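You operate a simulated robot arm through the tools that you are given. There is no shell and no other tool. Be economical: measure what you need, move in short steps, check, and stop when the job is done.

Carry out the task below with a simulated robot arm. There is one attempt and no reset: what you move stays moved.

TASK
Check the white gauge against the tester: green tray if they agree, yellow tray if not.
Fine: gauge on the white post, white port knob open, vent shut, pump to about 60 kPa; vent before lifting it off; leave port and vent open.

It is judged by the outcome, as a careful person would: the job done as asked, and still so three seconds after it is handed in. It fails if anything else is knocked over, pushed out of place, dropped, spilled or broken.

THE ROBOT
A 7-joint arm with a two-finger parallel gripper, fixed in place. Base frame: the origin is at the foot of the arm, x ahead of it, y to its left, z up; the work surface is at about z = 0.004. Lengths are in m, angles in degrees, forces in N, time in s.
With the tool pointing down near the work surface it reaches from about 0.24 to 0.62 m from the base axis. Its first joint turns from -66.0 to 66.0 degrees. Payload 2.6 kg.
Tool frame: the origin (TCP) lies between the finger pads and is the grasp point; the fingertips stand 0.03 m ahead of it; z points along the fingers, y is the line along which they close. The gripper opens to 0.094 m. The fingers are 0.028 m wide and 0.01 m thick; the gripper's body (0.05 by 0.096 m) begins 0.055 m behind the TCP.
Orientation is told as [roll, pitch, yaw] about the base's x, y, z axes, in that order, counted from this pose: with the fingers straight down and closing along the base's y, the tool's x points along the base's -x, its y along +y and its z along -z.

THE INTERFACE
- The arm moves only by the tool send_rows. Its argument "series" is a list of rows, each an object of numbers (a shift or turn left out is 0, a gripper value left out holds the last): "x", "y", "z": the shift along the base's x, y, z in m; "rx", "ry", "rz": the turn, a rotation vector about the base's x, y, z in degrees; "hand": the closure, from 0 (fully open) to 1 (shut). In form: [{"x": .., "y": .., "z": .., "rx": .., "ry": .., "rz": .., "hand": ..}, ...]. A call has 1 to 10 rows; each row shifts and turns the commanded pose from where the row before left it. A row lasts 0.2 s, in which the tool goes at most 0.05 m and 8.6 degrees; a call with a longer step from one row to the next is refused whole, and so is a gripper value outside its range. A pose out of reach is approached as far as the arm can. The call stops where the force on the tool passes 70 N (or 10 N more than at its start, if that is more) or the arm is blocked; 0.2 s more then pass. The fingers move at their own pace (about 0.072 m/s each) and stop on an object; they squeeze with about 21 N. The grip force told is the motor's: it shows also when the fingers shut on nothing. Time passes only in rows, and 0.2 s behind the last, so rows that do not move let the fingers close. It gives the time, the measured TCP pose, the force on the tool (base axes), the opening and the grip force at its end, in the units of the frame above (readings bear some noise).
- Cameras (640 x 400 px; columns grow to the right, rows downward): "scene" is fixed at [0.0506, 0.4486, 0.5566]; the picture's right is [-0.59, -0.81, 0.00], its down [-0.51, 0.37, -0.78] and it looks along [0.63, -0.46, -0.63] (base axes); focal length 309 px, centre (320, 200). "wrist" rides on the gripper at [-0.037, 0, -0.058] in the tool frame; the picture's right is [0.00, -1.00, 0.00], its down [0.97, 0.00, -0.24] and it looks along [0.24, 0.00, 0.97] (tool axes); focal length 218 px, centre (320, 200).
- get_image(camera): a new picture of that camera. No time passes.
- pixel_to_xyz(camera, pixels): for up to 12 pixels [column, row] of the newest picture of that camera ("zoom" is the newest enlarged one), the place [x, y, z] in the base frame of the surface seen there, good to about 0.002 m. No time passes.
- inspect(camera, box): a new picture of the part [left, top, right, bottom] of that camera's present view, enlarged. No time passes.
- finish_job(): hands the job in; it is judged then, once.

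Work in short steps. Measure before you move; look again where a grasp or a placing could have gone wrong, and mend it. You have 80 turns and 54 pictures in all, the two below and enlarged ones among them. Open the gripper and draw the arm clear of the work before you hand the job in, unless the task says otherwise; then end with one line.

The tools are called by a JSON object that holds its "op" and its "data". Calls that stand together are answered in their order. send_rows: Moves the arm, as the interface text tells. Its arguments: {"type":"object","properties":{"series":{"type":"array","items":{"type":"object","properties":{"x":{"type":"number"},"y":{"type":"number"},"z":{"type":"number"},"rx":{"type":"number"},"ry":{"type":"number"},"rz":{"type":"number"},"hand":{"type":"number"}}}}},"required":["series"]} The other tools are called the same way: get_image (camera) takes a picture; pixel_to_xyz (camera, pixels) gives the place of the surface under pixels of a picture; inspect (camera, box) takes an enlarged picture of a part of a camera's view; finish_job () hands the job in.

At the start:

```text
clock: 0.0
eef_pos: [0.4277, 0.0063, 0.3128]
ee_rot: [0.0, 0.1, 0.0]
contact_force: [-0.7, 0.3, 0.3]
finger_gap: 0.0942
grip_force: 0.1
```

scene: 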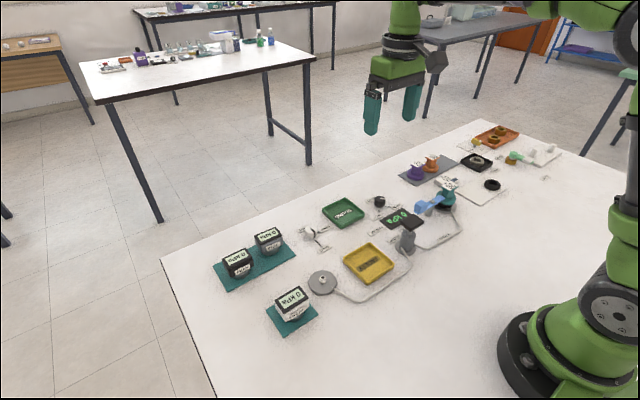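
wrist: 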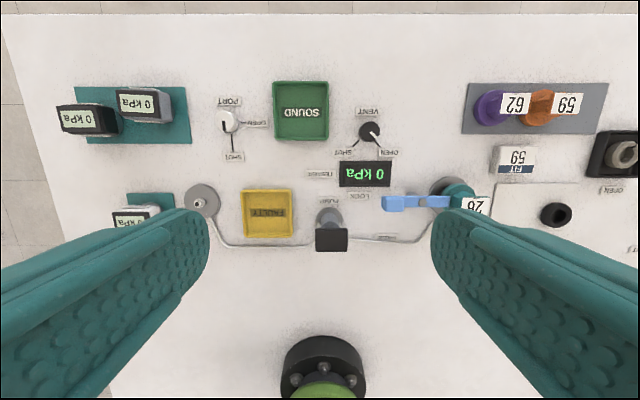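

The pictures show three gauges, a post at scene (322,283), two knobs, a pump and a tester. I'll enlarge these areas first.

{"op": "inspect", "data": {"camera": "scene", "box": [200, 180, 360, 340]}}

{"op": "inspect", "data": {"camera": "scene", "box": [300, 160, 480, 280]}}

{"op": "inspect", "data": {"camera": "wrist", "box": [200, 70, 500, 260]}}

{"op": "inspect", "data": {"camera": "wrist", "box": [40, 70, 300, 250]}}

```text
2.50 times, centred on (280, 260) of scene
```

zoom: 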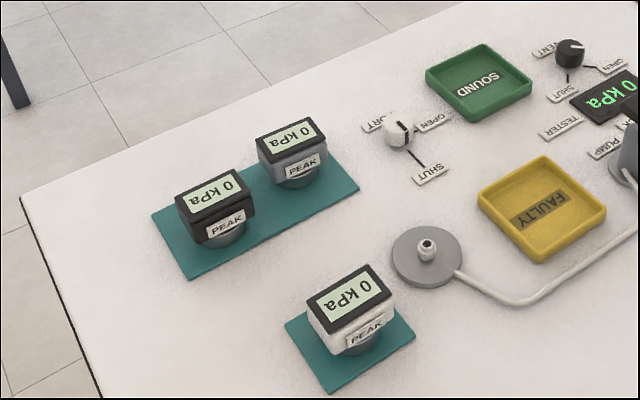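

```text
3.33 times, centred on (390, 220) of scene
```

zoom: 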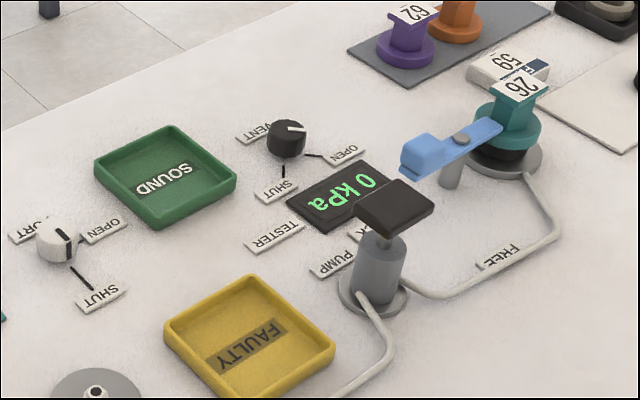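

```text
2.11 times, centred on (350, 165) of wrist
```

zoom: 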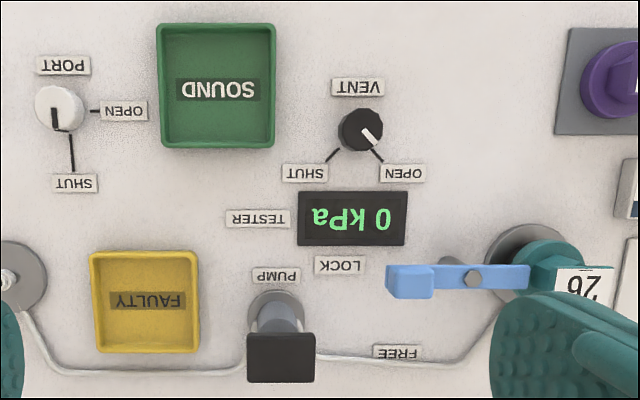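

```text
2.22 times, centred on (170, 160) of wrist
```

zoom: 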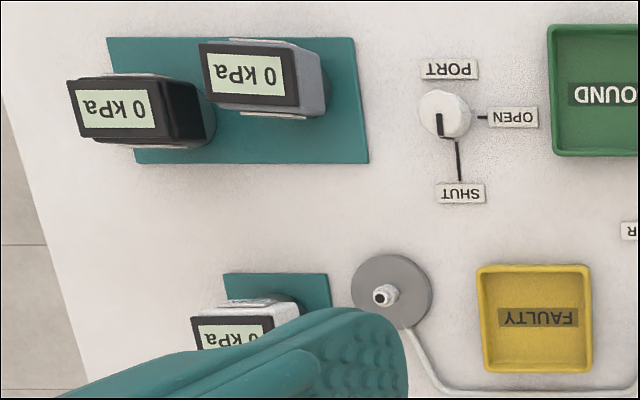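

{"op": "inspect", "data": {"camera": "scene", "box": [400, 110, 580, 220]}}

{"op": "inspect", "data": {"camera": "wrist", "box": [420, 70, 640, 260]}}

{"op": "pixel_to_xyz", "data": {"camera": "scene", "pixels": [[291, 297], [322, 274], [322, 284], [310, 232], [378, 201], [408, 234], [404, 217], [343, 212], [368, 264], [292, 318], [270, 320], [318, 313]]}}

```text
3.56 times, centred on (490, 165) of scene
```

zoom: 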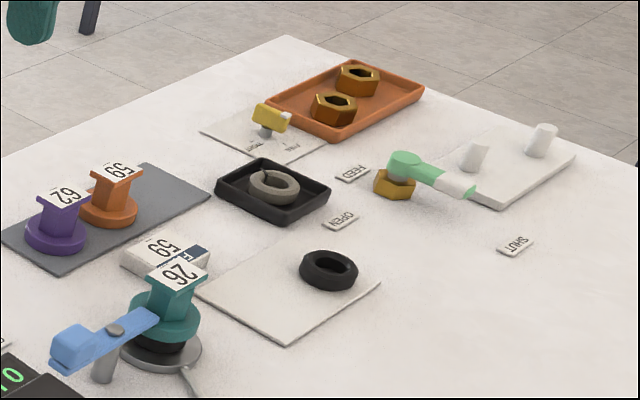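

```text
2.11 times, centred on (530, 165) of wrist
```

zoom: 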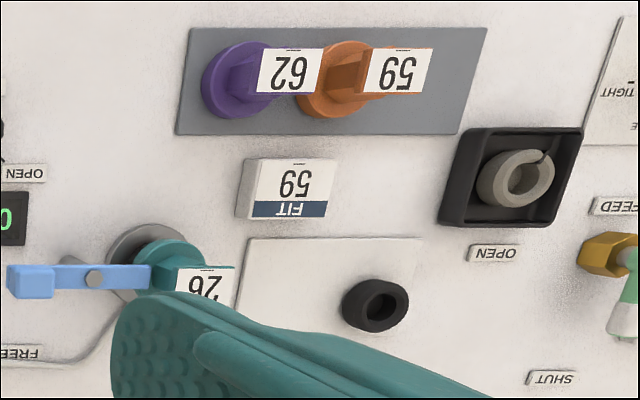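

```text
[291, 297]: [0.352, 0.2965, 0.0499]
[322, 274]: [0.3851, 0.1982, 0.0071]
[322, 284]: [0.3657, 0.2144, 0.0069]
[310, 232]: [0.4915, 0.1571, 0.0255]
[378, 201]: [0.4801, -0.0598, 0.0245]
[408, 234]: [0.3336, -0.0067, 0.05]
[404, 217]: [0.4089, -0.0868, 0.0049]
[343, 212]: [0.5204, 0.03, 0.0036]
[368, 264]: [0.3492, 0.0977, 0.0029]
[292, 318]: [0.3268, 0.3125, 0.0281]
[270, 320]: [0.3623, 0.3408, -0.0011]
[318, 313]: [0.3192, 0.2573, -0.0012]
```

The white-cased gauge is at about (0.345, 0.297) and the post at about (0.37, 0.21). I move above the gauge to see it from the wrist camera.

{"op": "send_rows", "data": {"series": [{"x": -0.01, "y": 0.045}, {"x": -0.01, "y": 0.045}, {"x": -0.01, "y": 0.045}, {"x": -0.01, "y": 0.045}, {"x": -0.02, "y": 0.04, "z": -0.015}, {"x": -0.02, "y": 0.04, "z": -0.03}, {"z": -0.03}]}}

{"op": "get_image", "data": {"camera": "wrist"}}

```text
refused: row 6 steps farther than a row can; nothing moved
```

```text
45 pictures are left
```

wrist: 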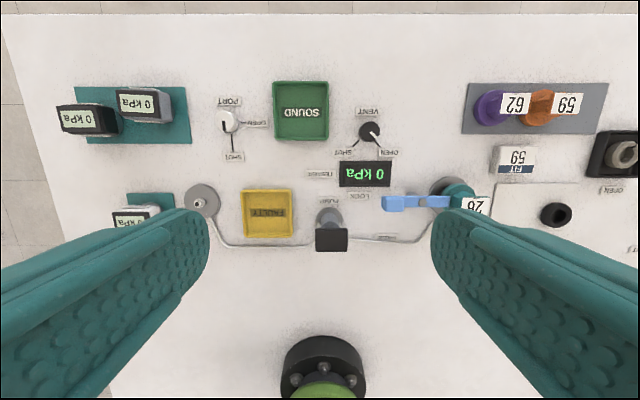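

Splitting the last step smaller.

{"op": "send_rows", "data": {"series": [{"x": -0.01, "y": 0.045}, {"x": -0.01, "y": 0.045}, {"x": -0.01, "y": 0.045}, {"x": -0.01, "y": 0.045}, {"x": -0.02, "y": 0.04, "z": -0.015}, {"x": -0.02, "y": 0.035, "z": -0.02}, {"z": -0.03}, {}]}}

{"op": "get_image", "data": {"camera": "wrist"}}

```text
clock: 1.8
eef_pos: [0.3471, 0.2627, 0.2476]
ee_rot: [0.0, -0.1, -0.1]
contact_force: [-0.8, -0.1, 0.0]
finger_gap: 0.0939
grip_force: 0.1
```

```text
44 pictures are left
```

wrist: 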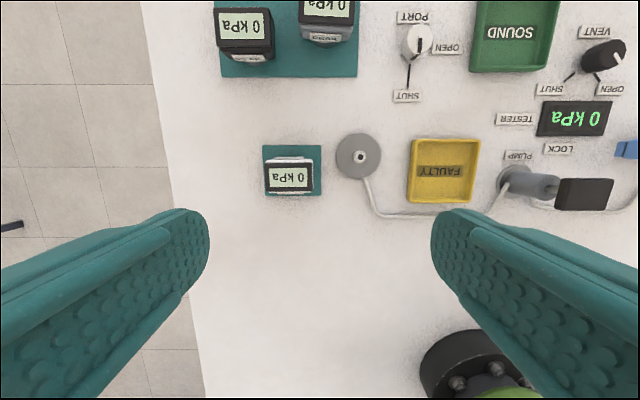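

{"op": "inspect", "data": {"camera": "wrist", "box": [250, 120, 410, 220]}}

{"op": "pixel_to_xyz", "data": {"camera": "wrist", "pixels": [[267, 169], [310, 168], [290, 159], [290, 178], [290, 193], [265, 190], [312, 190], [359, 157], [338, 157], [381, 157], [360, 135], [360, 178]]}}

```text
4.00 times, centred on (330, 170) of wrist
```

zoom: 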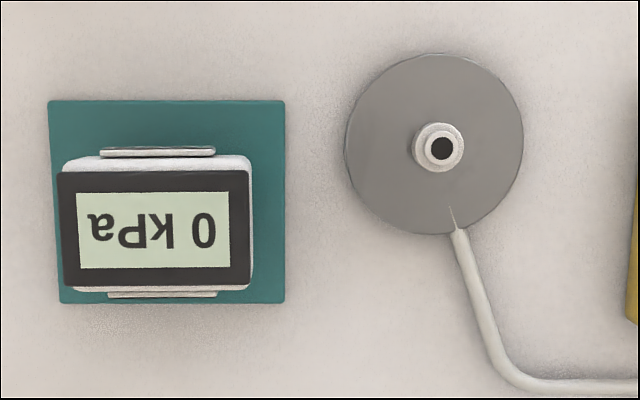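

```text
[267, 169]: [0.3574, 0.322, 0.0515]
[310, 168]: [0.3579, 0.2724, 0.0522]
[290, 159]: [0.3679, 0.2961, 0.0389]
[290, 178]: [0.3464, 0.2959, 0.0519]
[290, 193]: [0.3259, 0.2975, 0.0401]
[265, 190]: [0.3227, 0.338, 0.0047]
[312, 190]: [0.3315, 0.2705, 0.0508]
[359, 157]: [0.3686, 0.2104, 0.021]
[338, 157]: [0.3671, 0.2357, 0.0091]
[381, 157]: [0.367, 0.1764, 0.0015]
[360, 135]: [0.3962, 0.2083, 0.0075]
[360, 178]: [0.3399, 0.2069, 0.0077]
```

The gauge body is centred near (0.347, 0.297), about 0.05 wide along y, with PEAK tabs on its x faces. I grip it across y, which avoids the tabs.

{"op": "send_rows", "data": {"series": [{"y": 0.0345, "z": -0.02}, {"z": -0.045}, {"z": -0.045}, {"z": -0.04}, {"z": -0.03}, {"z": -0.026}, {}]}}

{"op": "get_image", "data": {"camera": "wrist"}}

{"op": "inspect", "data": {"camera": "scene", "box": [240, 240, 400, 340]}}

```text
clock: 3.4
eef_pos: [0.348, 0.2959, 0.04]
ee_rot: [0.0, 0.0, 0.0]
contact_force: [0.8, -0.3, -0.3]
finger_gap: 0.0937
grip_force: 0.0
```

```text
42 pictures are left
```

wrist: 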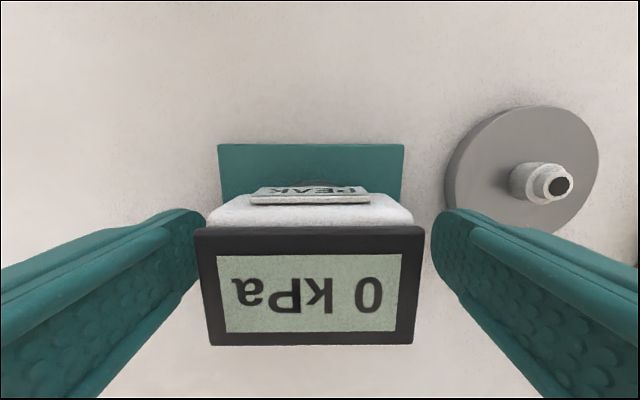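

```text
4.00 times, centred on (320, 290) of scene
```

zoom: 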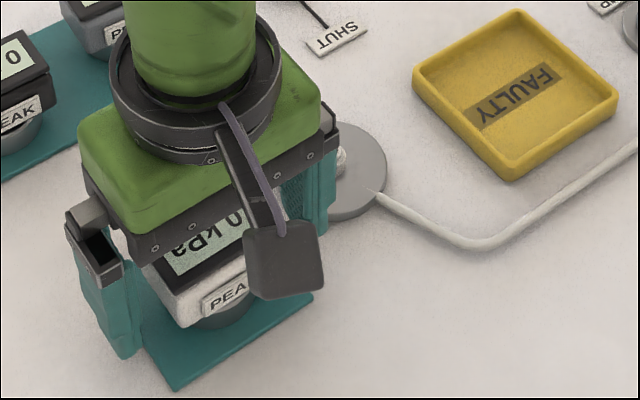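

The fingers straddle the gauge cleanly; I close on it and lift.

{"op": "send_rows", "data": {"series": [{"hand": 0.6}, {"hand": 0.6}, {"hand": 0.6}, {"hand": 0.6}, {"z": 0.02}, {"z": 0.03}, {"z": 0.03}, {}]}}

{"op": "get_image", "data": {"camera": "wrist"}}

{"op": "inspect", "data": {"camera": "scene", "box": [240, 200, 400, 340]}}

```text
clock: 5.2
eef_pos: [0.3466, 0.2952, 0.1221]
ee_rot: [0.1, 0.0, 0.0]
contact_force: [0.6, 0.9, -1.9]
finger_gap: 0.0602
grip_force: 20.6
```

```text
40 pictures are left
```

wrist: 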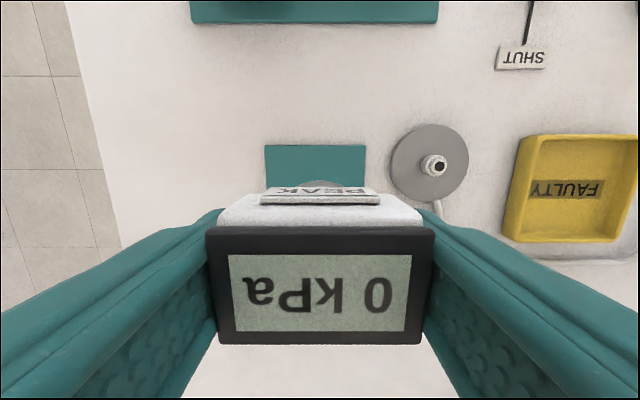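

```text
2.86 times, centred on (320, 270) of scene
```

zoom: 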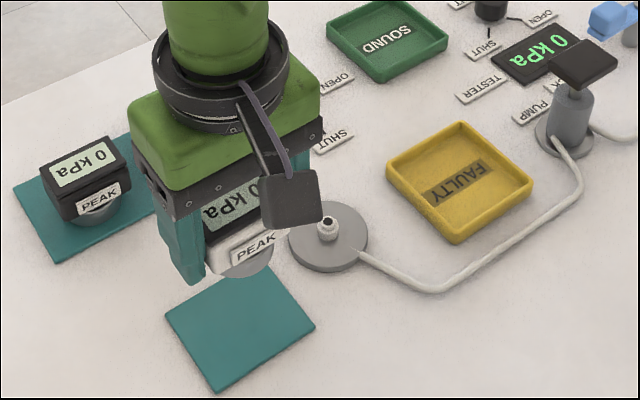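

The gauge is held (gap 0.060, 21 N). I re-measure the post at wrist (434,165).

{"op": "pixel_to_xyz", "data": {"camera": "wrist", "pixels": [[434, 158], [434, 173], [424, 165], [445, 163], [429, 123], [392, 163], [468, 160], [430, 201], [320, 185], [220, 210], [420, 205], [320, 230]]}}

{"op": "inspect", "data": {"camera": "wrist", "box": [380, 115, 480, 215]}}

```text
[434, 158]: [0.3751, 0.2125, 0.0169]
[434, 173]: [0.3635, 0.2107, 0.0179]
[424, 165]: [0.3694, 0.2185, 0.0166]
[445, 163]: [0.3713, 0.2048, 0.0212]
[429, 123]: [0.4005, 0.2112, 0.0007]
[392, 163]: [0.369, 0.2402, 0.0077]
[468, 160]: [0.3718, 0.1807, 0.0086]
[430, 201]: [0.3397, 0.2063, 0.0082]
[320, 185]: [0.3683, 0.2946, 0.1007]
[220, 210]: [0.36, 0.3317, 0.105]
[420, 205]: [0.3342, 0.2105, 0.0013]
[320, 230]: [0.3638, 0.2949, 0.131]
```

```text
4.00 times, centred on (430, 165) of wrist
```

zoom: 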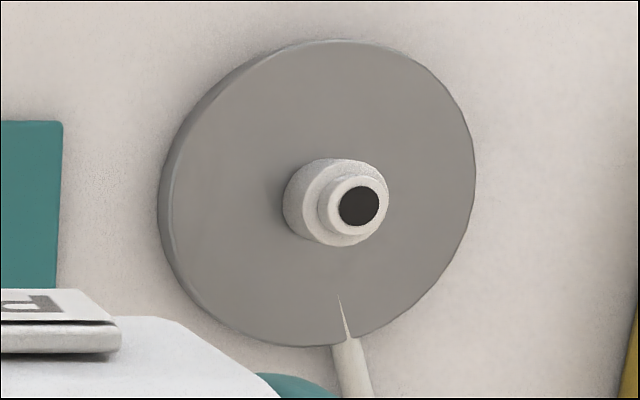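

Post centre is about (0.3695, 0.210). I carry the gauge over it and lower to just above the tip.

{"op": "send_rows", "data": {"series": [{"x": 0.008, "y": -0.03}, {"x": 0.008, "y": -0.03}, {"x": 0.007, "y": -0.0254}, {}, {"z": -0.03}, {"z": -0.015}, {}]}}

{"op": "inspect", "data": {"camera": "scene", "box": [270, 200, 400, 320]}}

{"op": "get_image", "data": {"camera": "wrist"}}

```text
clock: 6.8
eef_pos: [0.371, 0.21, 0.0762]
ee_rot: [0.0, 0.0, 0.1]
contact_force: [0.1, 0.3, -1.5]
finger_gap: 0.06
grip_force: 21.1
```

```text
3.33 times, centred on (335, 260) of scene
```

zoom: 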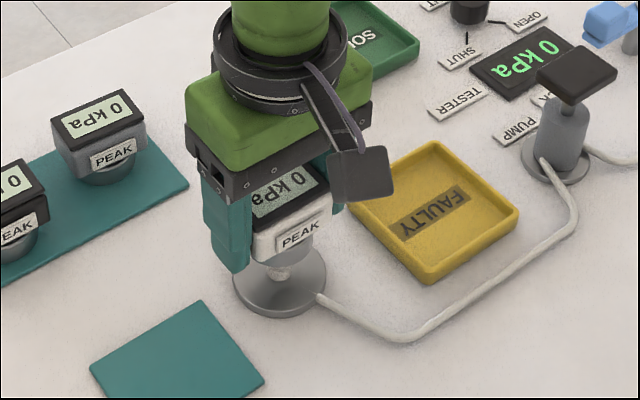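

```text
36 pictures are left
```

wrist: 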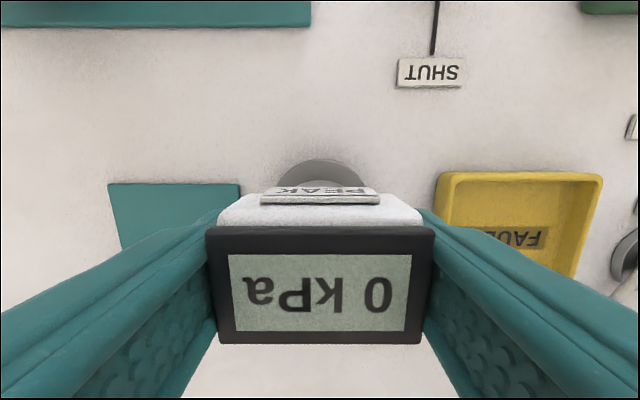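

Alignment looks good. Lowering in small steps while watching the force.

{"op": "send_rows", "data": {"series": [{"x": -0.001, "z": -0.008}, {"z": -0.006}, {"z": -0.005}, {"z": -0.004}, {"z": -0.003}, {}]}}

{"op": "inspect", "data": {"camera": "scene", "box": [270, 200, 400, 320]}}

```text
clock: 8.2
eef_pos: [0.3681, 0.2097, 0.0505]
ee_rot: [0.0, 0.1, 0.0]
contact_force: [0.2, 0.4, -1.8]
finger_gap: 0.06
grip_force: 20.9
```

```text
3.33 times, centred on (335, 260) of scene
```

zoom: 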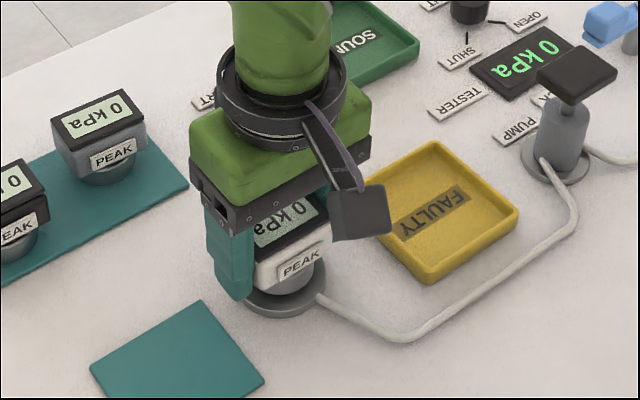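

No contact force yet and the stem is over the tip, so I continue down.

{"op": "send_rows", "data": {"series": [{"z": -0.003}, {"z": -0.002}, {"z": -0.002}, {"z": -0.002}, {}]}}

```text
clock: 9.4
eef_pos: [0.3701, 0.2108, 0.0415]
ee_rot: [0.1, -0.1, 0.0]
contact_force: [-1.1, -1.3, 15.0]
finger_gap: 0.0603
grip_force: 20.6
```

15 N of contact at z 0.0415 matches the stem seated on the flange. I release with a modest opening and rise.

{"op": "send_rows", "data": {"series": [{"hand": 0.2}, {"hand": 0.2}, {}, {"z": 0.04}, {"z": 0.045}, {"z": 0.045}, {}]}}

{"op": "inspect", "data": {"camera": "scene", "box": [270, 180, 430, 320]}}

{"op": "get_image", "data": {"camera": "wrist"}}

```text
clock: 11.0
eef_pos: [0.3676, 0.2114, 0.173]
ee_rot: [0.0, 0.0, 0.1]
contact_force: [-0.2, -0.8, 0.2]
finger_gap: 0.0751
grip_force: 0.0
```

```text
2.86 times, centred on (350, 250) of scene
```

zoom: 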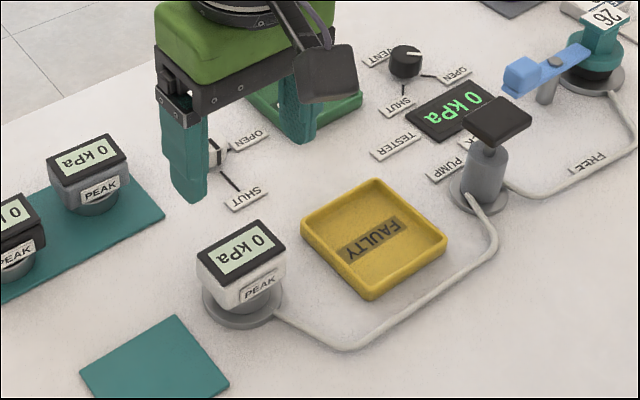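

```text
33 pictures are left
```

wrist: 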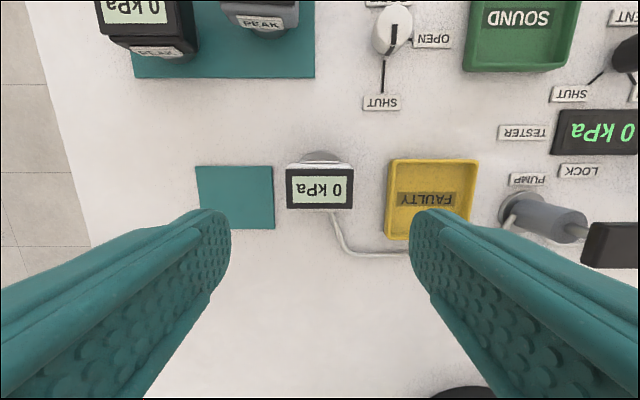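

The gauge is seated upright. Next is the white port knob near (0.49, 0.157).

{"op": "send_rows", "data": {"series": [{"x": 0.04, "y": -0.018, "z": 0.01}, {"x": 0.04, "y": -0.018}, {"x": 0.035, "y": -0.018}, {}]}}

{"op": "get_image", "data": {"camera": "wrist"}}

```text
clock: 12.0
eef_pos: [0.4837, 0.1558, 0.181]
ee_rot: [-0.1, 0.0, 0.0]
contact_force: [0.8, 0.4, -0.3]
finger_gap: 0.0754
grip_force: 0.0
```

```text
32 pictures are left
```

wrist: 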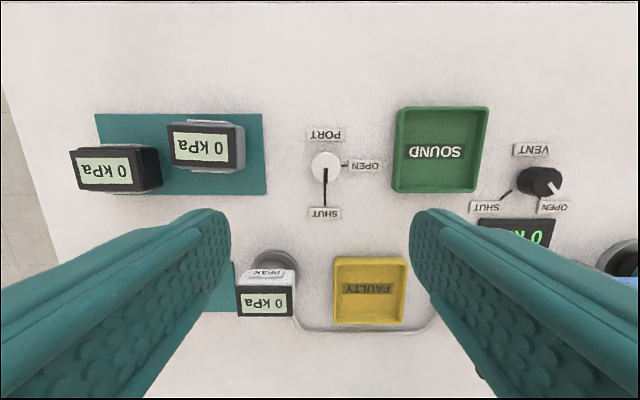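

{"op": "inspect", "data": {"camera": "wrist", "box": [280, 120, 400, 220]}}

{"op": "pixel_to_xyz", "data": {"camera": "wrist", "pixels": [[326, 164], [314, 163], [338, 163], [326, 152], [325, 174], [325, 200], [345, 163], [405, 150], [510, 188], [543, 182], [547, 206], [290, 270]]}}

```text
4.00 times, centred on (340, 170) of wrist
```

zoom: 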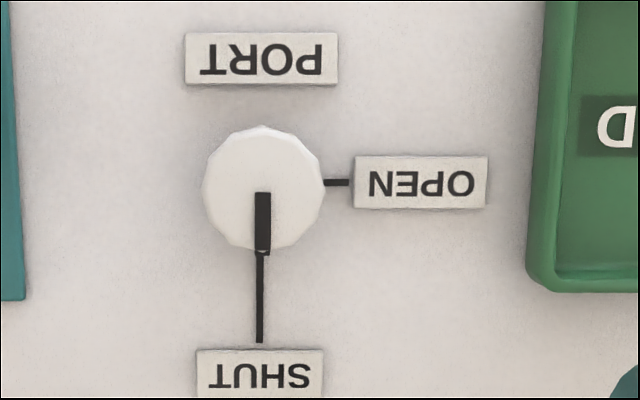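

```text
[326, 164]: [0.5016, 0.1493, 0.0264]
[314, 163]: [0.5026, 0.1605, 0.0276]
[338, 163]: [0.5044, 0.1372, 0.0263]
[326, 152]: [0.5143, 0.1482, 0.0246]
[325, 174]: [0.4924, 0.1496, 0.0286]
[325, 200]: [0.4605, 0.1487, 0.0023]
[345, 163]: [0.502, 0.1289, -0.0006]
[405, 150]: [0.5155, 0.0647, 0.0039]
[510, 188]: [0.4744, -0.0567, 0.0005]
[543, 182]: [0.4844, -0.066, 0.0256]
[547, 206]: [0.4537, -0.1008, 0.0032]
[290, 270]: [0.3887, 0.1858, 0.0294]
```

The port knob is centred at (0.502, 0.149), top z 0.027. Its pointer is at SHUT (−x) and OPEN lies at −y, which is +90° about z. I pre-turn by −45° and move over it.

{"op": "send_rows", "data": {"series": [{"x": 0.009, "y": -0.0035, "rz": -7.5}, {"x": 0.0093, "y": -0.0033, "rz": -7.5}, {"rz": -7.5, "z": -0.03}, {"rz": -7.5, "z": -0.03}, {"rz": -7.5, "z": -0.02}, {"rz": -7.5, "z": -0.015}, {"hand": 0.3, "z": -0.01}, {}]}}

{"op": "get_image", "data": {"camera": "wrist"}}

```text
clock: 13.8
eef_pos: [0.5013, 0.1494, 0.0756]
ee_rot: [0.0, 0.0, -45.2]
contact_force: [0.5, 0.6, -0.3]
finger_gap: 0.0659
grip_force: 0.1
```

```text
30 pictures are left
```

wrist: 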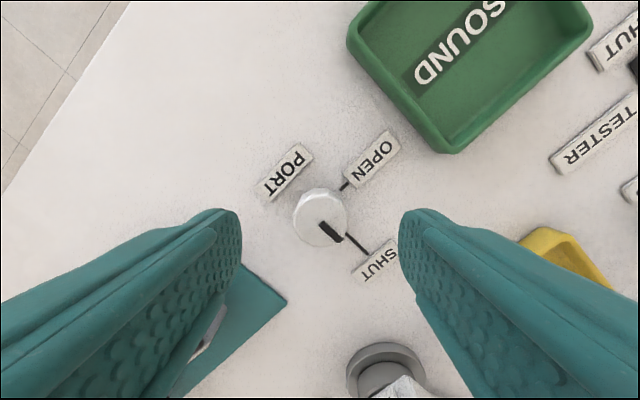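

Knob is centred between the fingers. Lower to z≈0.037, close, then turn +90°.

{"op": "send_rows", "data": {"series": [{"z": -0.02}, {"z": -0.019}, {}, {"hand": 0.9}, {"hand": 0.9}, {"hand": 0.9}, {"hand": 0.9}, {}]}}

```text
clock: 15.6
eef_pos: [0.5017, 0.1491, 0.0377]
ee_rot: [-0.1, 0.0, -45.0]
contact_force: [-8.6, -4.1, 1.4]
finger_gap: 0.0286
grip_force: 44.6
```

Gripped (gap 0.029). Turning.

{"op": "send_rows", "data": {"series": [{"rz": 8.2}, {"rz": 8.2}, {"rz": 8.2}, {"rz": 8.2}, {"rz": 8.2}, {"rz": 8.2}, {"rz": 8.2}, {"rz": 8.2}, {"rz": 8.2}, {"rz": 8.2}]}}

{"op": "send_rows", "data": {"series": [{"rz": 8}, {}]}}

{"op": "get_image", "data": {"camera": "wrist"}}

```text
clock: 17.8
eef_pos: [0.5022, 0.1506, 0.0371]
ee_rot: [0.2, -0.1, 37.3]
contact_force: [-2.3, 12.3, -6.9]
finger_gap: 0.0286
grip_force: 45.1
```

```text
clock: 18.4
eef_pos: [0.5023, 0.1517, 0.0384]
ee_rot: [0.2, 0.0, 45.1]
contact_force: [-5.6, 16.0, -6.3]
finger_gap: 0.0289
grip_force: 44.9
```

```text
29 pictures are left
```

wrist: 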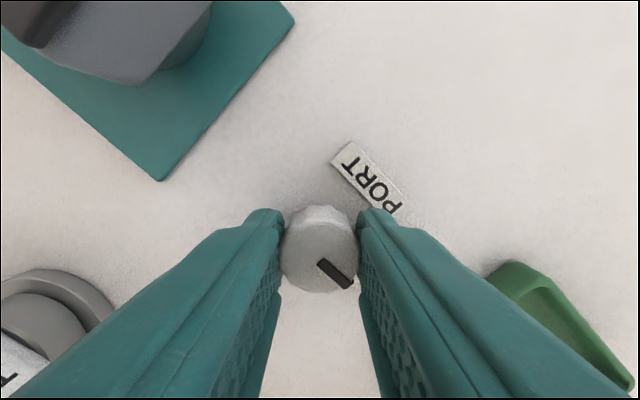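

The knob turned with the grip. I release, rise, and look.

{"op": "send_rows", "data": {"series": [{"hand": 0.4}, {"hand": 0.4}, {"hand": 0.4}, {"z": 0.04}, {"z": 0.04}, {"z": 0.03}, {}]}}

{"op": "inspect", "data": {"camera": "wrist", "box": [240, 120, 400, 220]}}

```text
clock: 20.0
eef_pos: [0.5021, 0.1504, 0.1482]
ee_rot: [0.0, 0.0, 45.0]
contact_force: [-0.5, -0.1, 0.5]
finger_gap: 0.0565
grip_force: 0.1
```

```text
4.00 times, centred on (320, 170) of wrist
```

zoom: 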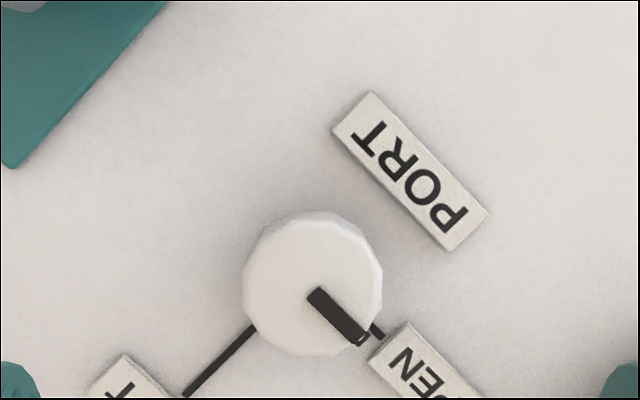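

The port points at OPEN. Next is the vent knob, near (0.483, −0.065); its SHUT is −90° from OPEN, so I keep the +45° yaw.

{"op": "send_rows", "data": {"series": [{"y": -0.045, "z": 0.01}, {"y": -0.045, "z": 0.01}, {"y": -0.045}, {"y": -0.045, "x": -0.01}, {"y": -0.033, "x": -0.009}, {}]}}

{"op": "get_image", "data": {"camera": "wrist"}}

```text
clock: 21.4
eef_pos: [0.4836, -0.0619, 0.1675]
ee_rot: [0.0, 0.0, 44.9]
contact_force: [-1.5, -0.7, 0.0]
finger_gap: 0.0564
grip_force: 0.1
```

```text
27 pictures are left
```

wrist: 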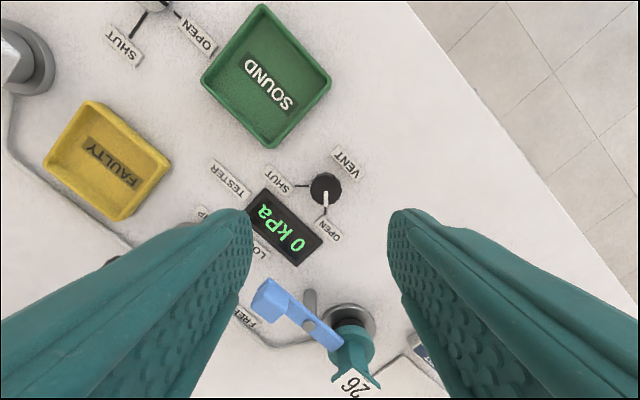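

{"op": "inspect", "data": {"camera": "wrist", "box": [250, 140, 410, 240]}}

{"op": "pixel_to_xyz", "data": {"camera": "wrist", "pixels": [[326, 188], [315, 187], [338, 188], [326, 176], [326, 199], [302, 188], [327, 212], [285, 225], [262, 300]]}}

```text
4.00 times, centred on (330, 190) of wrist
```

zoom: 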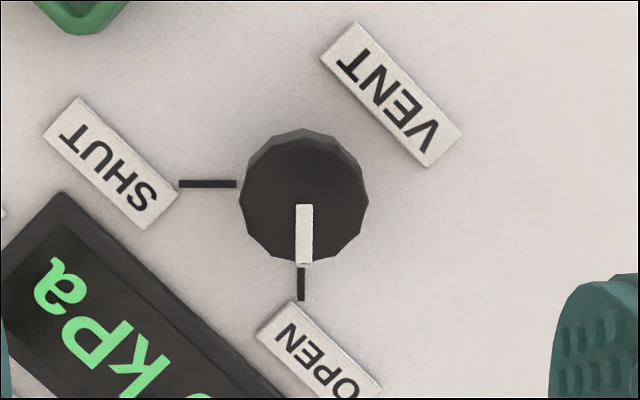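

```text
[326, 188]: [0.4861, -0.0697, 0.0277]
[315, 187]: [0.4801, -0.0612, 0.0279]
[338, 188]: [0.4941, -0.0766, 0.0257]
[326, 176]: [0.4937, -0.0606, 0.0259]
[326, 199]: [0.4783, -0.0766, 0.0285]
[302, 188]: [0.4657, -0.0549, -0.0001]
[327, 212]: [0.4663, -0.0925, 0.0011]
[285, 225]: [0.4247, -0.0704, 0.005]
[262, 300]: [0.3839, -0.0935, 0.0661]
```

Vent knob centre is (0.486, −0.069). Moving over, lowering, closing on it.

{"op": "send_rows", "data": {"series": [{"x": 0.0022, "y": -0.0072, "z": -0.04}, {"z": -0.045, "hand": 0.5}, {"z": -0.03}, {"z": -0.0145}, {}, {"hand": 0.9}, {"hand": 0.9}, {"hand": 0.9}, {"hand": 0.9}]}}

{"op": "get_image", "data": {"camera": "wrist"}}

```text
clock: 23.4
eef_pos: [0.4862, -0.0699, 0.0372]
ee_rot: [0.1, 0.0, 45.0]
contact_force: [-9.0, 4.4, 0.0]
finger_gap: 0.0297
grip_force: 45.2
```

```text
25 pictures are left
```

wrist: 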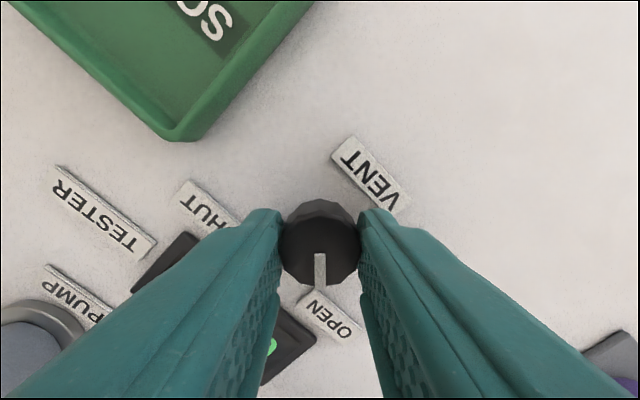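

Gripped; turn −90°.

{"op": "send_rows", "data": {"series": [{"rz": -8.2}, {"rz": -8.2}, {"rz": -8.2}, {"rz": -8.2}, {"rz": -8.2}, {"rz": -8.2}, {"rz": -8.2}, {"rz": -8.2}, {"rz": -8.2}, {"rz": -8.2}]}}

{"op": "send_rows", "data": {"series": [{"rz": -8}, {}, {"hand": 0.5}, {"hand": 0.5}, {"hand": 0.5}, {"z": 0.04}, {"z": 0.04}, {"z": 0.03}, {}]}}

{"op": "get_image", "data": {"camera": "wrist"}}

```text
clock: 25.6
eef_pos: [0.4849, -0.0705, 0.0379]
ee_rot: [0.0, 0.2, -37.4]
contact_force: [-17.4, 12.0, 12.3]
finger_gap: 0.0296
grip_force: 45.1
```

```text
clock: 27.6
eef_pos: [0.4863, -0.071, 0.1489]
ee_rot: [-0.2, 0.0, -45.0]
contact_force: [-0.2, -0.2, 1.2]
finger_gap: 0.0468
grip_force: 0.1
```

```text
24 pictures are left
```

wrist: 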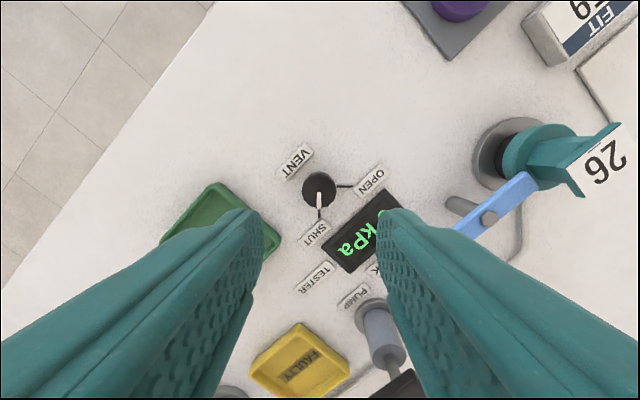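

Vent points at SHUT. Now the pump: I turn back to yaw 0, move toward it, and measure it.

{"op": "send_rows", "data": {"series": [{"rz": 7.5, "x": -0.01, "y": 0.01, "z": 0.03}, {"rz": 7.5, "x": -0.02, "y": 0.015, "z": 0.03}, {"rz": 7.5, "x": -0.03, "y": 0.015}, {"rz": 7.5, "x": -0.03, "y": 0.015}, {"rz": 7.5, "x": -0.02, "y": 0.01}, {"rz": 7.5, "hand": 1.0}, {}, {}]}}

{"op": "get_image", "data": {"camera": "wrist"}}

{"op": "inspect", "data": {"camera": "scene", "box": [330, 180, 470, 280]}}

{"op": "pixel_to_xyz", "data": {"camera": "zoom", "pixels": [[385, 165], [350, 165], [415, 165], [385, 145], [360, 190], [360, 240], [345, 280]]}}

```text
clock: 29.4
eef_pos: [0.3744, -0.0072, 0.2094]
ee_rot: [0.0, 0.0, 0.0]
contact_force: [0.9, 0.4, -0.4]
finger_gap: 0.0
grip_force: 21.3
```

```text
23 pictures are left
```

wrist: 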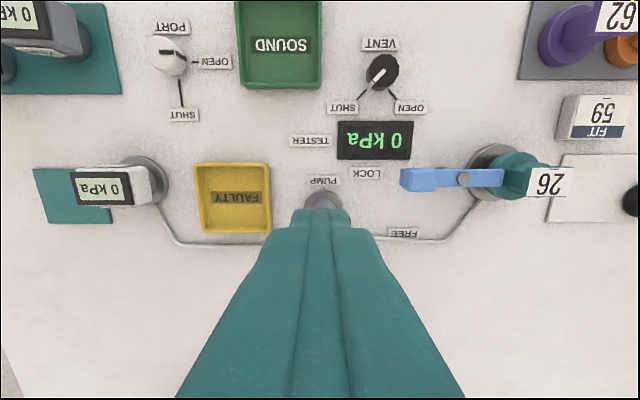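

```text
4.00 times, centred on (400, 230) of scene
```

zoom: 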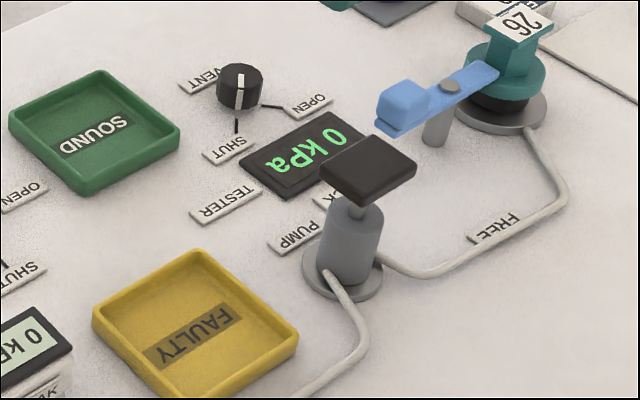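

```text
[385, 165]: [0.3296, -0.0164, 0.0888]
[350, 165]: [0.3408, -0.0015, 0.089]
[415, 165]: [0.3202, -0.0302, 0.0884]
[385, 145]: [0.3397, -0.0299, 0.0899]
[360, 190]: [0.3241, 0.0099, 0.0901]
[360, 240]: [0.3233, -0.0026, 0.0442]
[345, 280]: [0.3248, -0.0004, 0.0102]
```

The pump cap is centred about (0.335, −0.0095), top z 0.089, and the gripper is shut. I position above it and press gently.

{"op": "send_rows", "data": {"series": [{"x": -0.039, "y": -0.0023}, {"z": -0.04}, {"z": -0.035}, {}, {"z": -0.01}, {"z": -0.006}, {"z": -0.004}, {}]}}

{"op": "inspect", "data": {"camera": "scene", "box": [270, 180, 470, 320]}}

```text
clock: 31.2
eef_pos: [0.3357, -0.0074, 0.1128]
ee_rot: [-0.1, 0.0, 0.0]
contact_force: [-1.0, -0.6, 2.3]
finger_gap: 0.0
grip_force: 20.9
```

```text
2.86 times, centred on (370, 250) of scene
```

zoom: 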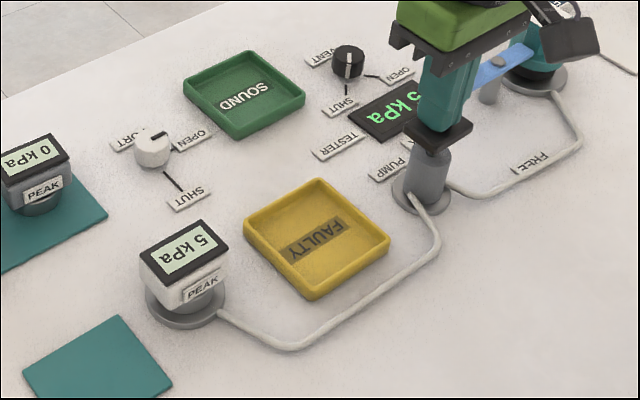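

Pressing 6 mm gives 5 kPa. I do the rest of the stroke, then retract and watch whether it holds.

{"op": "send_rows", "data": {"series": [{"z": -0.004}, {"z": -0.004}, {"z": -0.003}, {}, {"z": 0.011}, {"z": 0.012}, {}]}}

{"op": "inspect", "data": {"camera": "scene", "box": [270, 180, 470, 320]}}

```text
clock: 32.8
eef_pos: [0.3368, -0.0091, 0.1249]
ee_rot: [0.1, 0.0, 0.1]
contact_force: [0.6, -0.2, 0.4]
finger_gap: 0.0
grip_force: 20.6
```

```text
2.86 times, centred on (370, 250) of scene
```

zoom: 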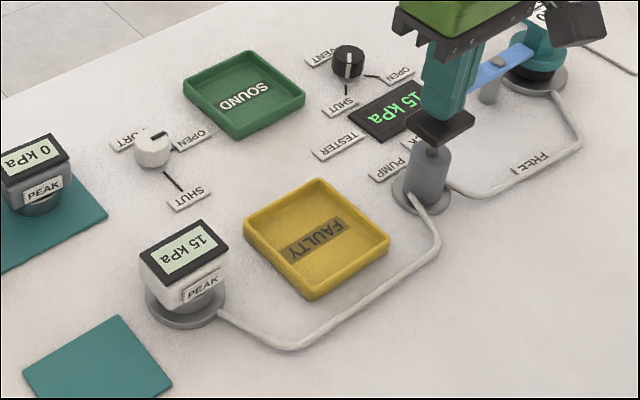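

Pressure holds at 15 kPa on both readouts. One more full stroke to see the trend (watching the "26" fitting too).

{"op": "send_rows", "data": {"series": [{"z": -0.008}, {"z": -0.008}, {"z": -0.007}, {}, {"z": 0.011}, {"z": 0.012}, {}]}}

{"op": "inspect", "data": {"camera": "scene", "box": [270, 180, 470, 320]}}

```text
clock: 34.4
eef_pos: [0.3358, -0.0078, 0.1244]
ee_rot: [0.0, -0.1, 0.0]
contact_force: [0.9, -0.3, 0.4]
finger_gap: 0.0
grip_force: 20.9
```

```text
2.86 times, centred on (370, 250) of scene
```

zoom: 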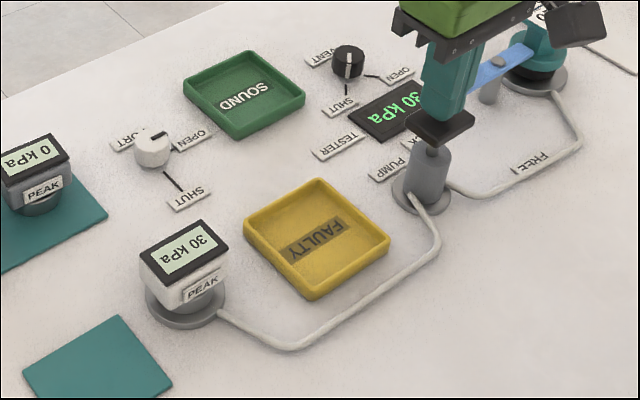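

30 kPa on both; 26 is no limit. Two more full strokes should give 60.

{"op": "send_rows", "data": {"series": [{"z": -0.008}, {"z": -0.008}, {"z": -0.007}, {}, {"z": 0.011}, {"z": 0.012}, {}]}}

{"op": "inspect", "data": {"camera": "scene", "box": [270, 180, 470, 320]}}

```text
clock: 36.0
eef_pos: [0.3358, -0.0091, 0.1254]
ee_rot: [0.1, 0.1, 0.0]
contact_force: [-0.2, -1.2, 0.3]
finger_gap: 0.0001
grip_force: 20.9
```

```text
2.86 times, centred on (370, 250) of scene
```

zoom: 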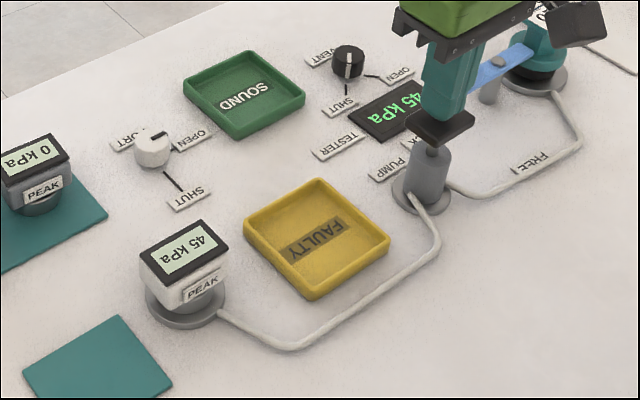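

45 kPa. Last stroke, then back off high enough to see both readouts fully.

{"op": "send_rows", "data": {"series": [{"z": -0.008}, {"z": -0.008}, {"z": -0.007}, {}, {"z": 0.011}, {"z": 0.02}, {"z": 0.04}, {"z": 0.03}, {}, {}]}}

{"op": "inspect", "data": {"camera": "scene", "box": [270, 180, 470, 320]}}

```text
clock: 38.2
eef_pos: [0.3374, -0.0073, 0.2046]
ee_rot: [0.0, 0.0, 0.0]
contact_force: [0.0, 0.6, -0.5]
finger_gap: 0.0002
grip_force: 21.1
```

```text
2.86 times, centred on (370, 250) of scene
```

zoom: 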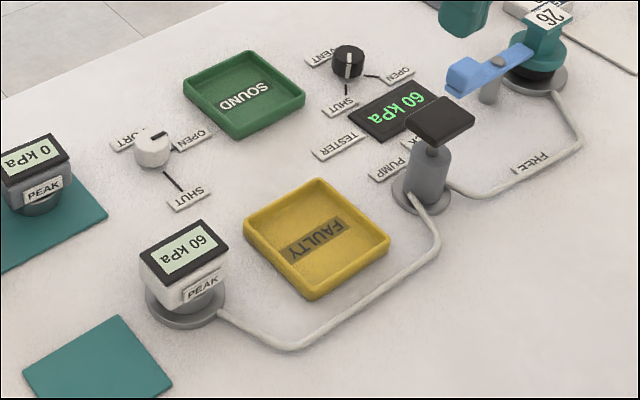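

Zooming to read both displays exactly.

{"op": "inspect", "data": {"camera": "scene", "box": [380, 200, 430, 235]}}

{"op": "inspect", "data": {"camera": "scene", "box": [315, 250, 355, 290]}}

```text
11.43 times, centred on (405, 218) of scene
```

zoom: 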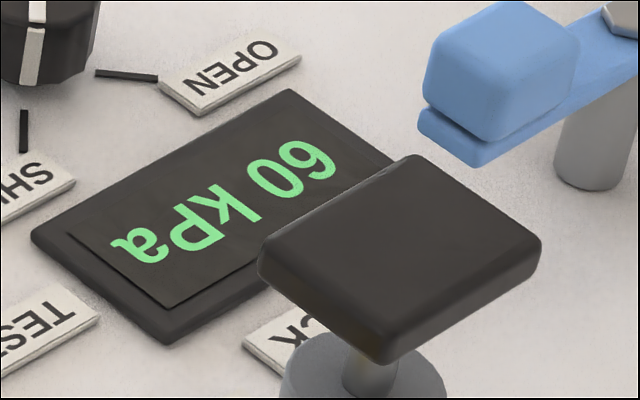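

```text
10.00 times, centred on (335, 270) of scene
```

zoom: 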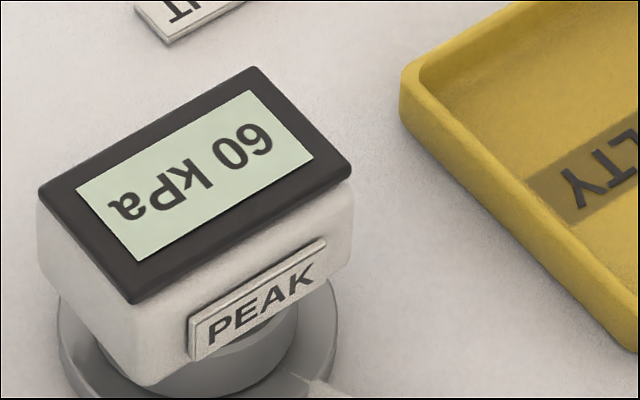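

Both read 60 kPa, and they agreed on the way up, so the gauge goes to the green tray. First I vent, returning to the vent knob at −45°.

{"op": "send_rows", "data": {"series": [{"x": 0.03, "y": -0.0125, "rz": -7.5, "hand": 0.5}, {"x": 0.03, "y": -0.0125, "rz": -7.5}, {"x": 0.03, "y": -0.0125, "rz": -7.5}, {"x": 0.03, "y": -0.0125, "rz": -7.5}, {"x": 0.03, "y": -0.012, "rz": -7.5}, {"rz": -7.5, "z": -0.04}, {"z": -0.04}, {"z": -0.04}, {}]}}

{"op": "get_image", "data": {"camera": "wrist"}}

```text
clock: 40.2
eef_pos: [0.4865, -0.0698, 0.0833]
ee_rot: [0.0, 0.1, -45.0]
contact_force: [0.8, -1.9, -0.8]
finger_gap: 0.0472
grip_force: 0.1
```

```text
14 pictures are left
```

wrist: 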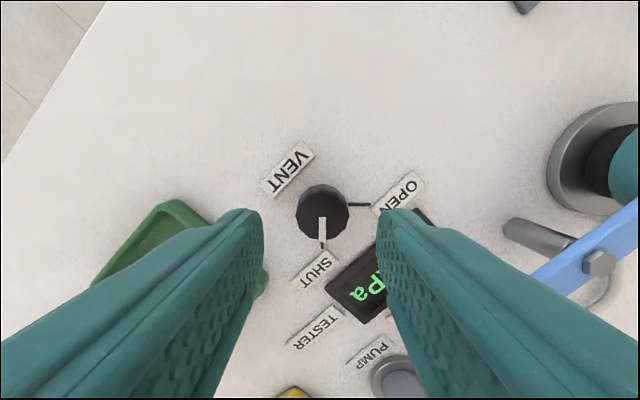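

{"op": "send_rows", "data": {"series": [{"z": -0.03}, {"z": -0.0155}, {}, {"hand": 0.9}, {"hand": 0.9}, {"hand": 0.9}, {"rz": 8.2}, {"rz": 8.2}, {"rz": 8.2}, {"rz": 8.2}]}}

{"op": "send_rows", "data": {"series": [{"rz": 8.2}, {"rz": 8.2}, {"rz": 8.2}, {"rz": 8.2}, {"rz": 8.2}, {"rz": 8.2}, {"rz": 8}, {}]}}

{"op": "send_rows", "data": {"series": [{"hand": 0.5}, {"hand": 0.5}, {"hand": 0.5}, {"z": 0.04}, {"z": 0.04}, {"z": 0.03}, {}]}}

{"op": "get_image", "data": {"camera": "wrist"}}

```text
clock: 42.4
eef_pos: [0.4857, -0.0704, 0.0374]
ee_rot: [-0.1, 0.1, -12.1]
contact_force: [-11.9, -7.7, -6.1]
finger_gap: 0.0294
grip_force: 45.0
```

```text
clock: 44.2
eef_pos: [0.4845, -0.0709, 0.038]
ee_rot: [0.2, 0.0, 45.1]
contact_force: [-16.9, 0.7, -2.3]
finger_gap: 0.0297
grip_force: 44.6
```

```text
clock: 45.8
eef_pos: [0.4865, -0.0697, 0.1487]
ee_rot: [-0.1, 0.0, 45.0]
contact_force: [0.4, 0.4, -0.1]
finger_gap: 0.0471
grip_force: 0.1
```

```text
13 pictures are left
```

wrist: 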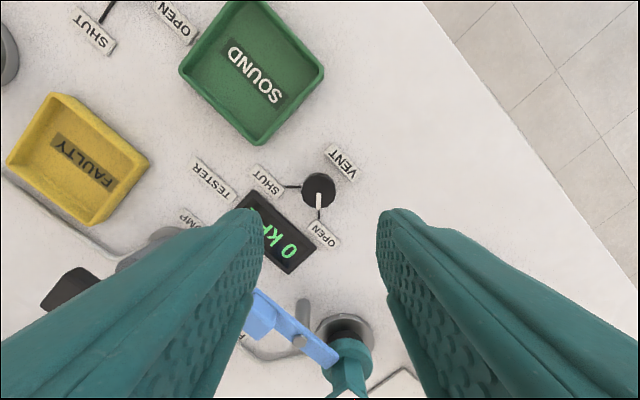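

Vent points to OPEN and the tester is at 0. I return above the gauge on the post with yaw 0.

{"op": "send_rows", "data": {"series": [{"z": 0.03, "y": 0.03, "rz": -7.5, "hand": 0.15}, {"x": -0.01, "y": 0.04, "rz": -7.5}, {"x": -0.02, "y": 0.04, "rz": -7.5}, {"x": -0.02, "y": 0.04, "rz": -7.5}, {"x": -0.02, "y": 0.04, "rz": -7.5}, {"x": -0.02, "y": 0.04, "rz": -7.5}, {"x": -0.0175, "y": 0.04}, {"x": -0.01, "y": 0.01, "z": -0.02}, {}]}}

{"op": "get_image", "data": {"camera": "wrist"}}

```text
clock: 47.8
eef_pos: [0.3687, 0.2104, 0.1576]
ee_rot: [0.0, 0.1, 0.1]
contact_force: [-1.1, -0.3, 0.0]
finger_gap: 0.0799
grip_force: 0.1
```

```text
12 pictures are left
```

wrist: 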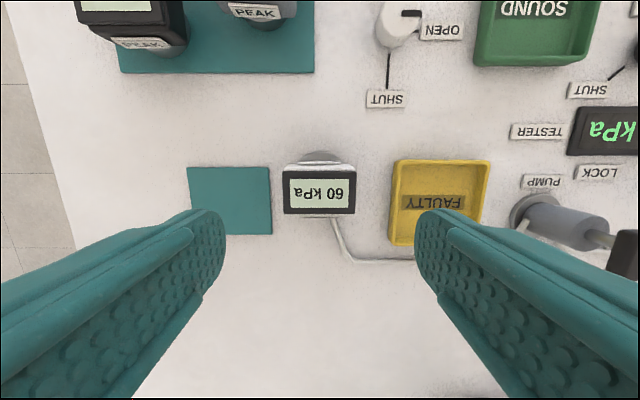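

The gauge still shows 60 while the tester looked like 0. I check the tester and gauge again in the scene view before lifting (the gauge is marked PEAK, so it may hold its maximum).

{"op": "inspect", "data": {"camera": "scene", "box": [290, 180, 430, 300]}}

```text
3.33 times, centred on (360, 240) of scene
```

zoom: 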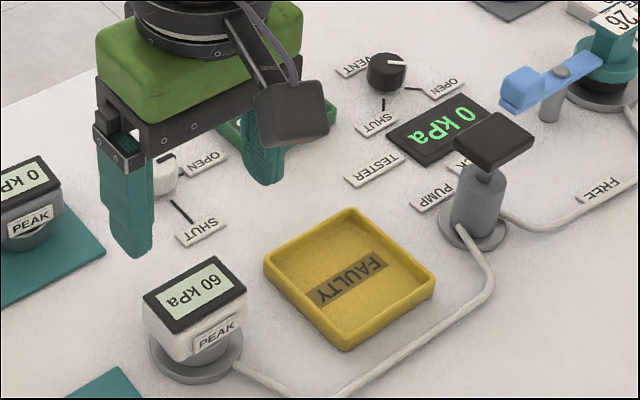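

Tester 0, vent open; the gauge is just peak-holding. I narrow the fingers slightly (clear of the yellow tray), go down, and grip.

{"op": "send_rows", "data": {"series": [{"hand": 0.24, "x": 0.001}, {"z": -0.04}, {"z": -0.04}, {"z": -0.024}, {"z": -0.01}, {}, {"hand": 0.6}, {"hand": 0.6}, {"hand": 0.6}, {}]}}

```text
clock: 50.0
eef_pos: [0.3714, 0.2106, 0.0443]
ee_rot: [-0.1, -0.1, 0.0]
contact_force: [-0.5, 0.6, 0.0]
finger_gap: 0.0601
grip_force: 20.9
```

Gripped (gap 0.060). Lift straight up and check.

{"op": "send_rows", "data": {"series": [{"z": 0.008}, {"z": 0.01}, {"z": 0.02}, {"z": 0.03}, {"z": 0.03}, {}]}}

{"op": "get_image", "data": {"camera": "scene"}}

{"op": "pixel_to_xyz", "data": {"camera": "scene", "pixels": [[343, 212], [323, 210], [346, 227], [363, 211], [341, 198], [335, 206], [352, 215]]}}

```text
clock: 51.4
eef_pos: [0.3695, 0.2103, 0.143]
ee_rot: [-0.1, 0.0, 0.0]
contact_force: [-0.2, 0.0, -1.4]
finger_gap: 0.0601
grip_force: 20.9
```

```text
10 pictures are left
```

scene: 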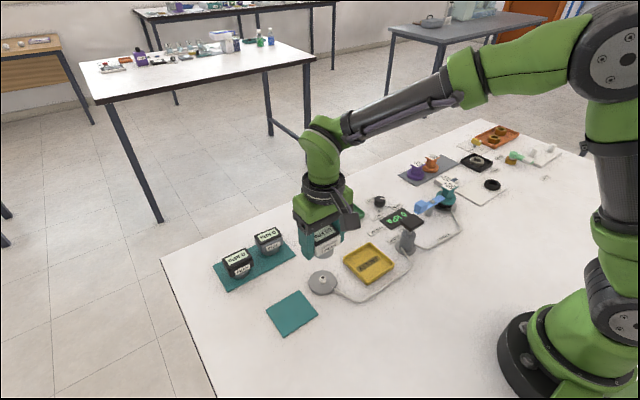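

```text
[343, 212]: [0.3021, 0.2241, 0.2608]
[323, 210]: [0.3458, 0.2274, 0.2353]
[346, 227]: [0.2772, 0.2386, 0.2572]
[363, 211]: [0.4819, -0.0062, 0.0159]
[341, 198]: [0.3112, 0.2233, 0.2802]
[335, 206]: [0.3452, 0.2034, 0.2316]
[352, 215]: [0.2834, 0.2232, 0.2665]
```

Gauge lifted clear, post intact. Heading toward the green tray (centre about 0.52, 0.03); I stop short of it to measure its rim.

{"op": "send_rows", "data": {"series": [{"x": 0.02, "y": -0.04}, {"x": 0.02, "y": -0.04}, {"x": 0.02, "y": -0.04}, {"x": 0.015, "y": -0.04}, {"x": 0.015, "y": -0.019}, {}]}}

{"op": "get_image", "data": {"camera": "wrist"}}

```text
clock: 52.8
eef_pos: [0.4601, 0.0302, 0.1408]
ee_rot: [0.0, 0.0, 0.0]
contact_force: [0.7, 0.1, -1.4]
finger_gap: 0.06
grip_force: 20.8
```

```text
9 pictures are left
```

wrist: 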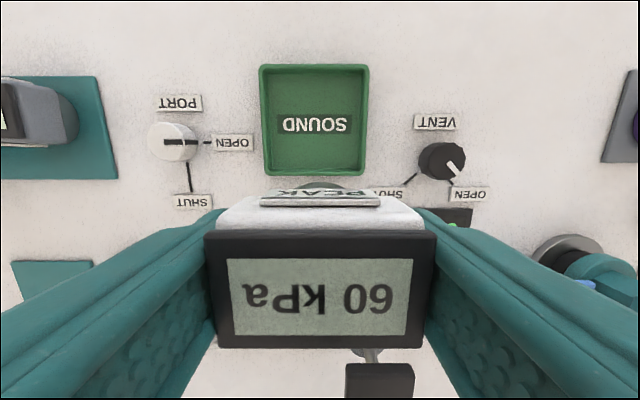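

{"op": "pixel_to_xyz", "data": {"camera": "wrist", "pixels": [[262, 120], [368, 120], [315, 66], [315, 172], [268, 120], [362, 120], [315, 72], [315, 166], [280, 100], [350, 150]]}}

```text
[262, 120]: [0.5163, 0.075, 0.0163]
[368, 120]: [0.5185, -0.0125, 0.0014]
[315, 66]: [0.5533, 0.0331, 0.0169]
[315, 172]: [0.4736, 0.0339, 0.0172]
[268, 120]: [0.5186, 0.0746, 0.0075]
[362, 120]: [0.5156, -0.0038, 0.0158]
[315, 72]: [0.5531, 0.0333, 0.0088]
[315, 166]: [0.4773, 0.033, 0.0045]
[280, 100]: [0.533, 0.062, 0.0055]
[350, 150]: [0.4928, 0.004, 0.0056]
```

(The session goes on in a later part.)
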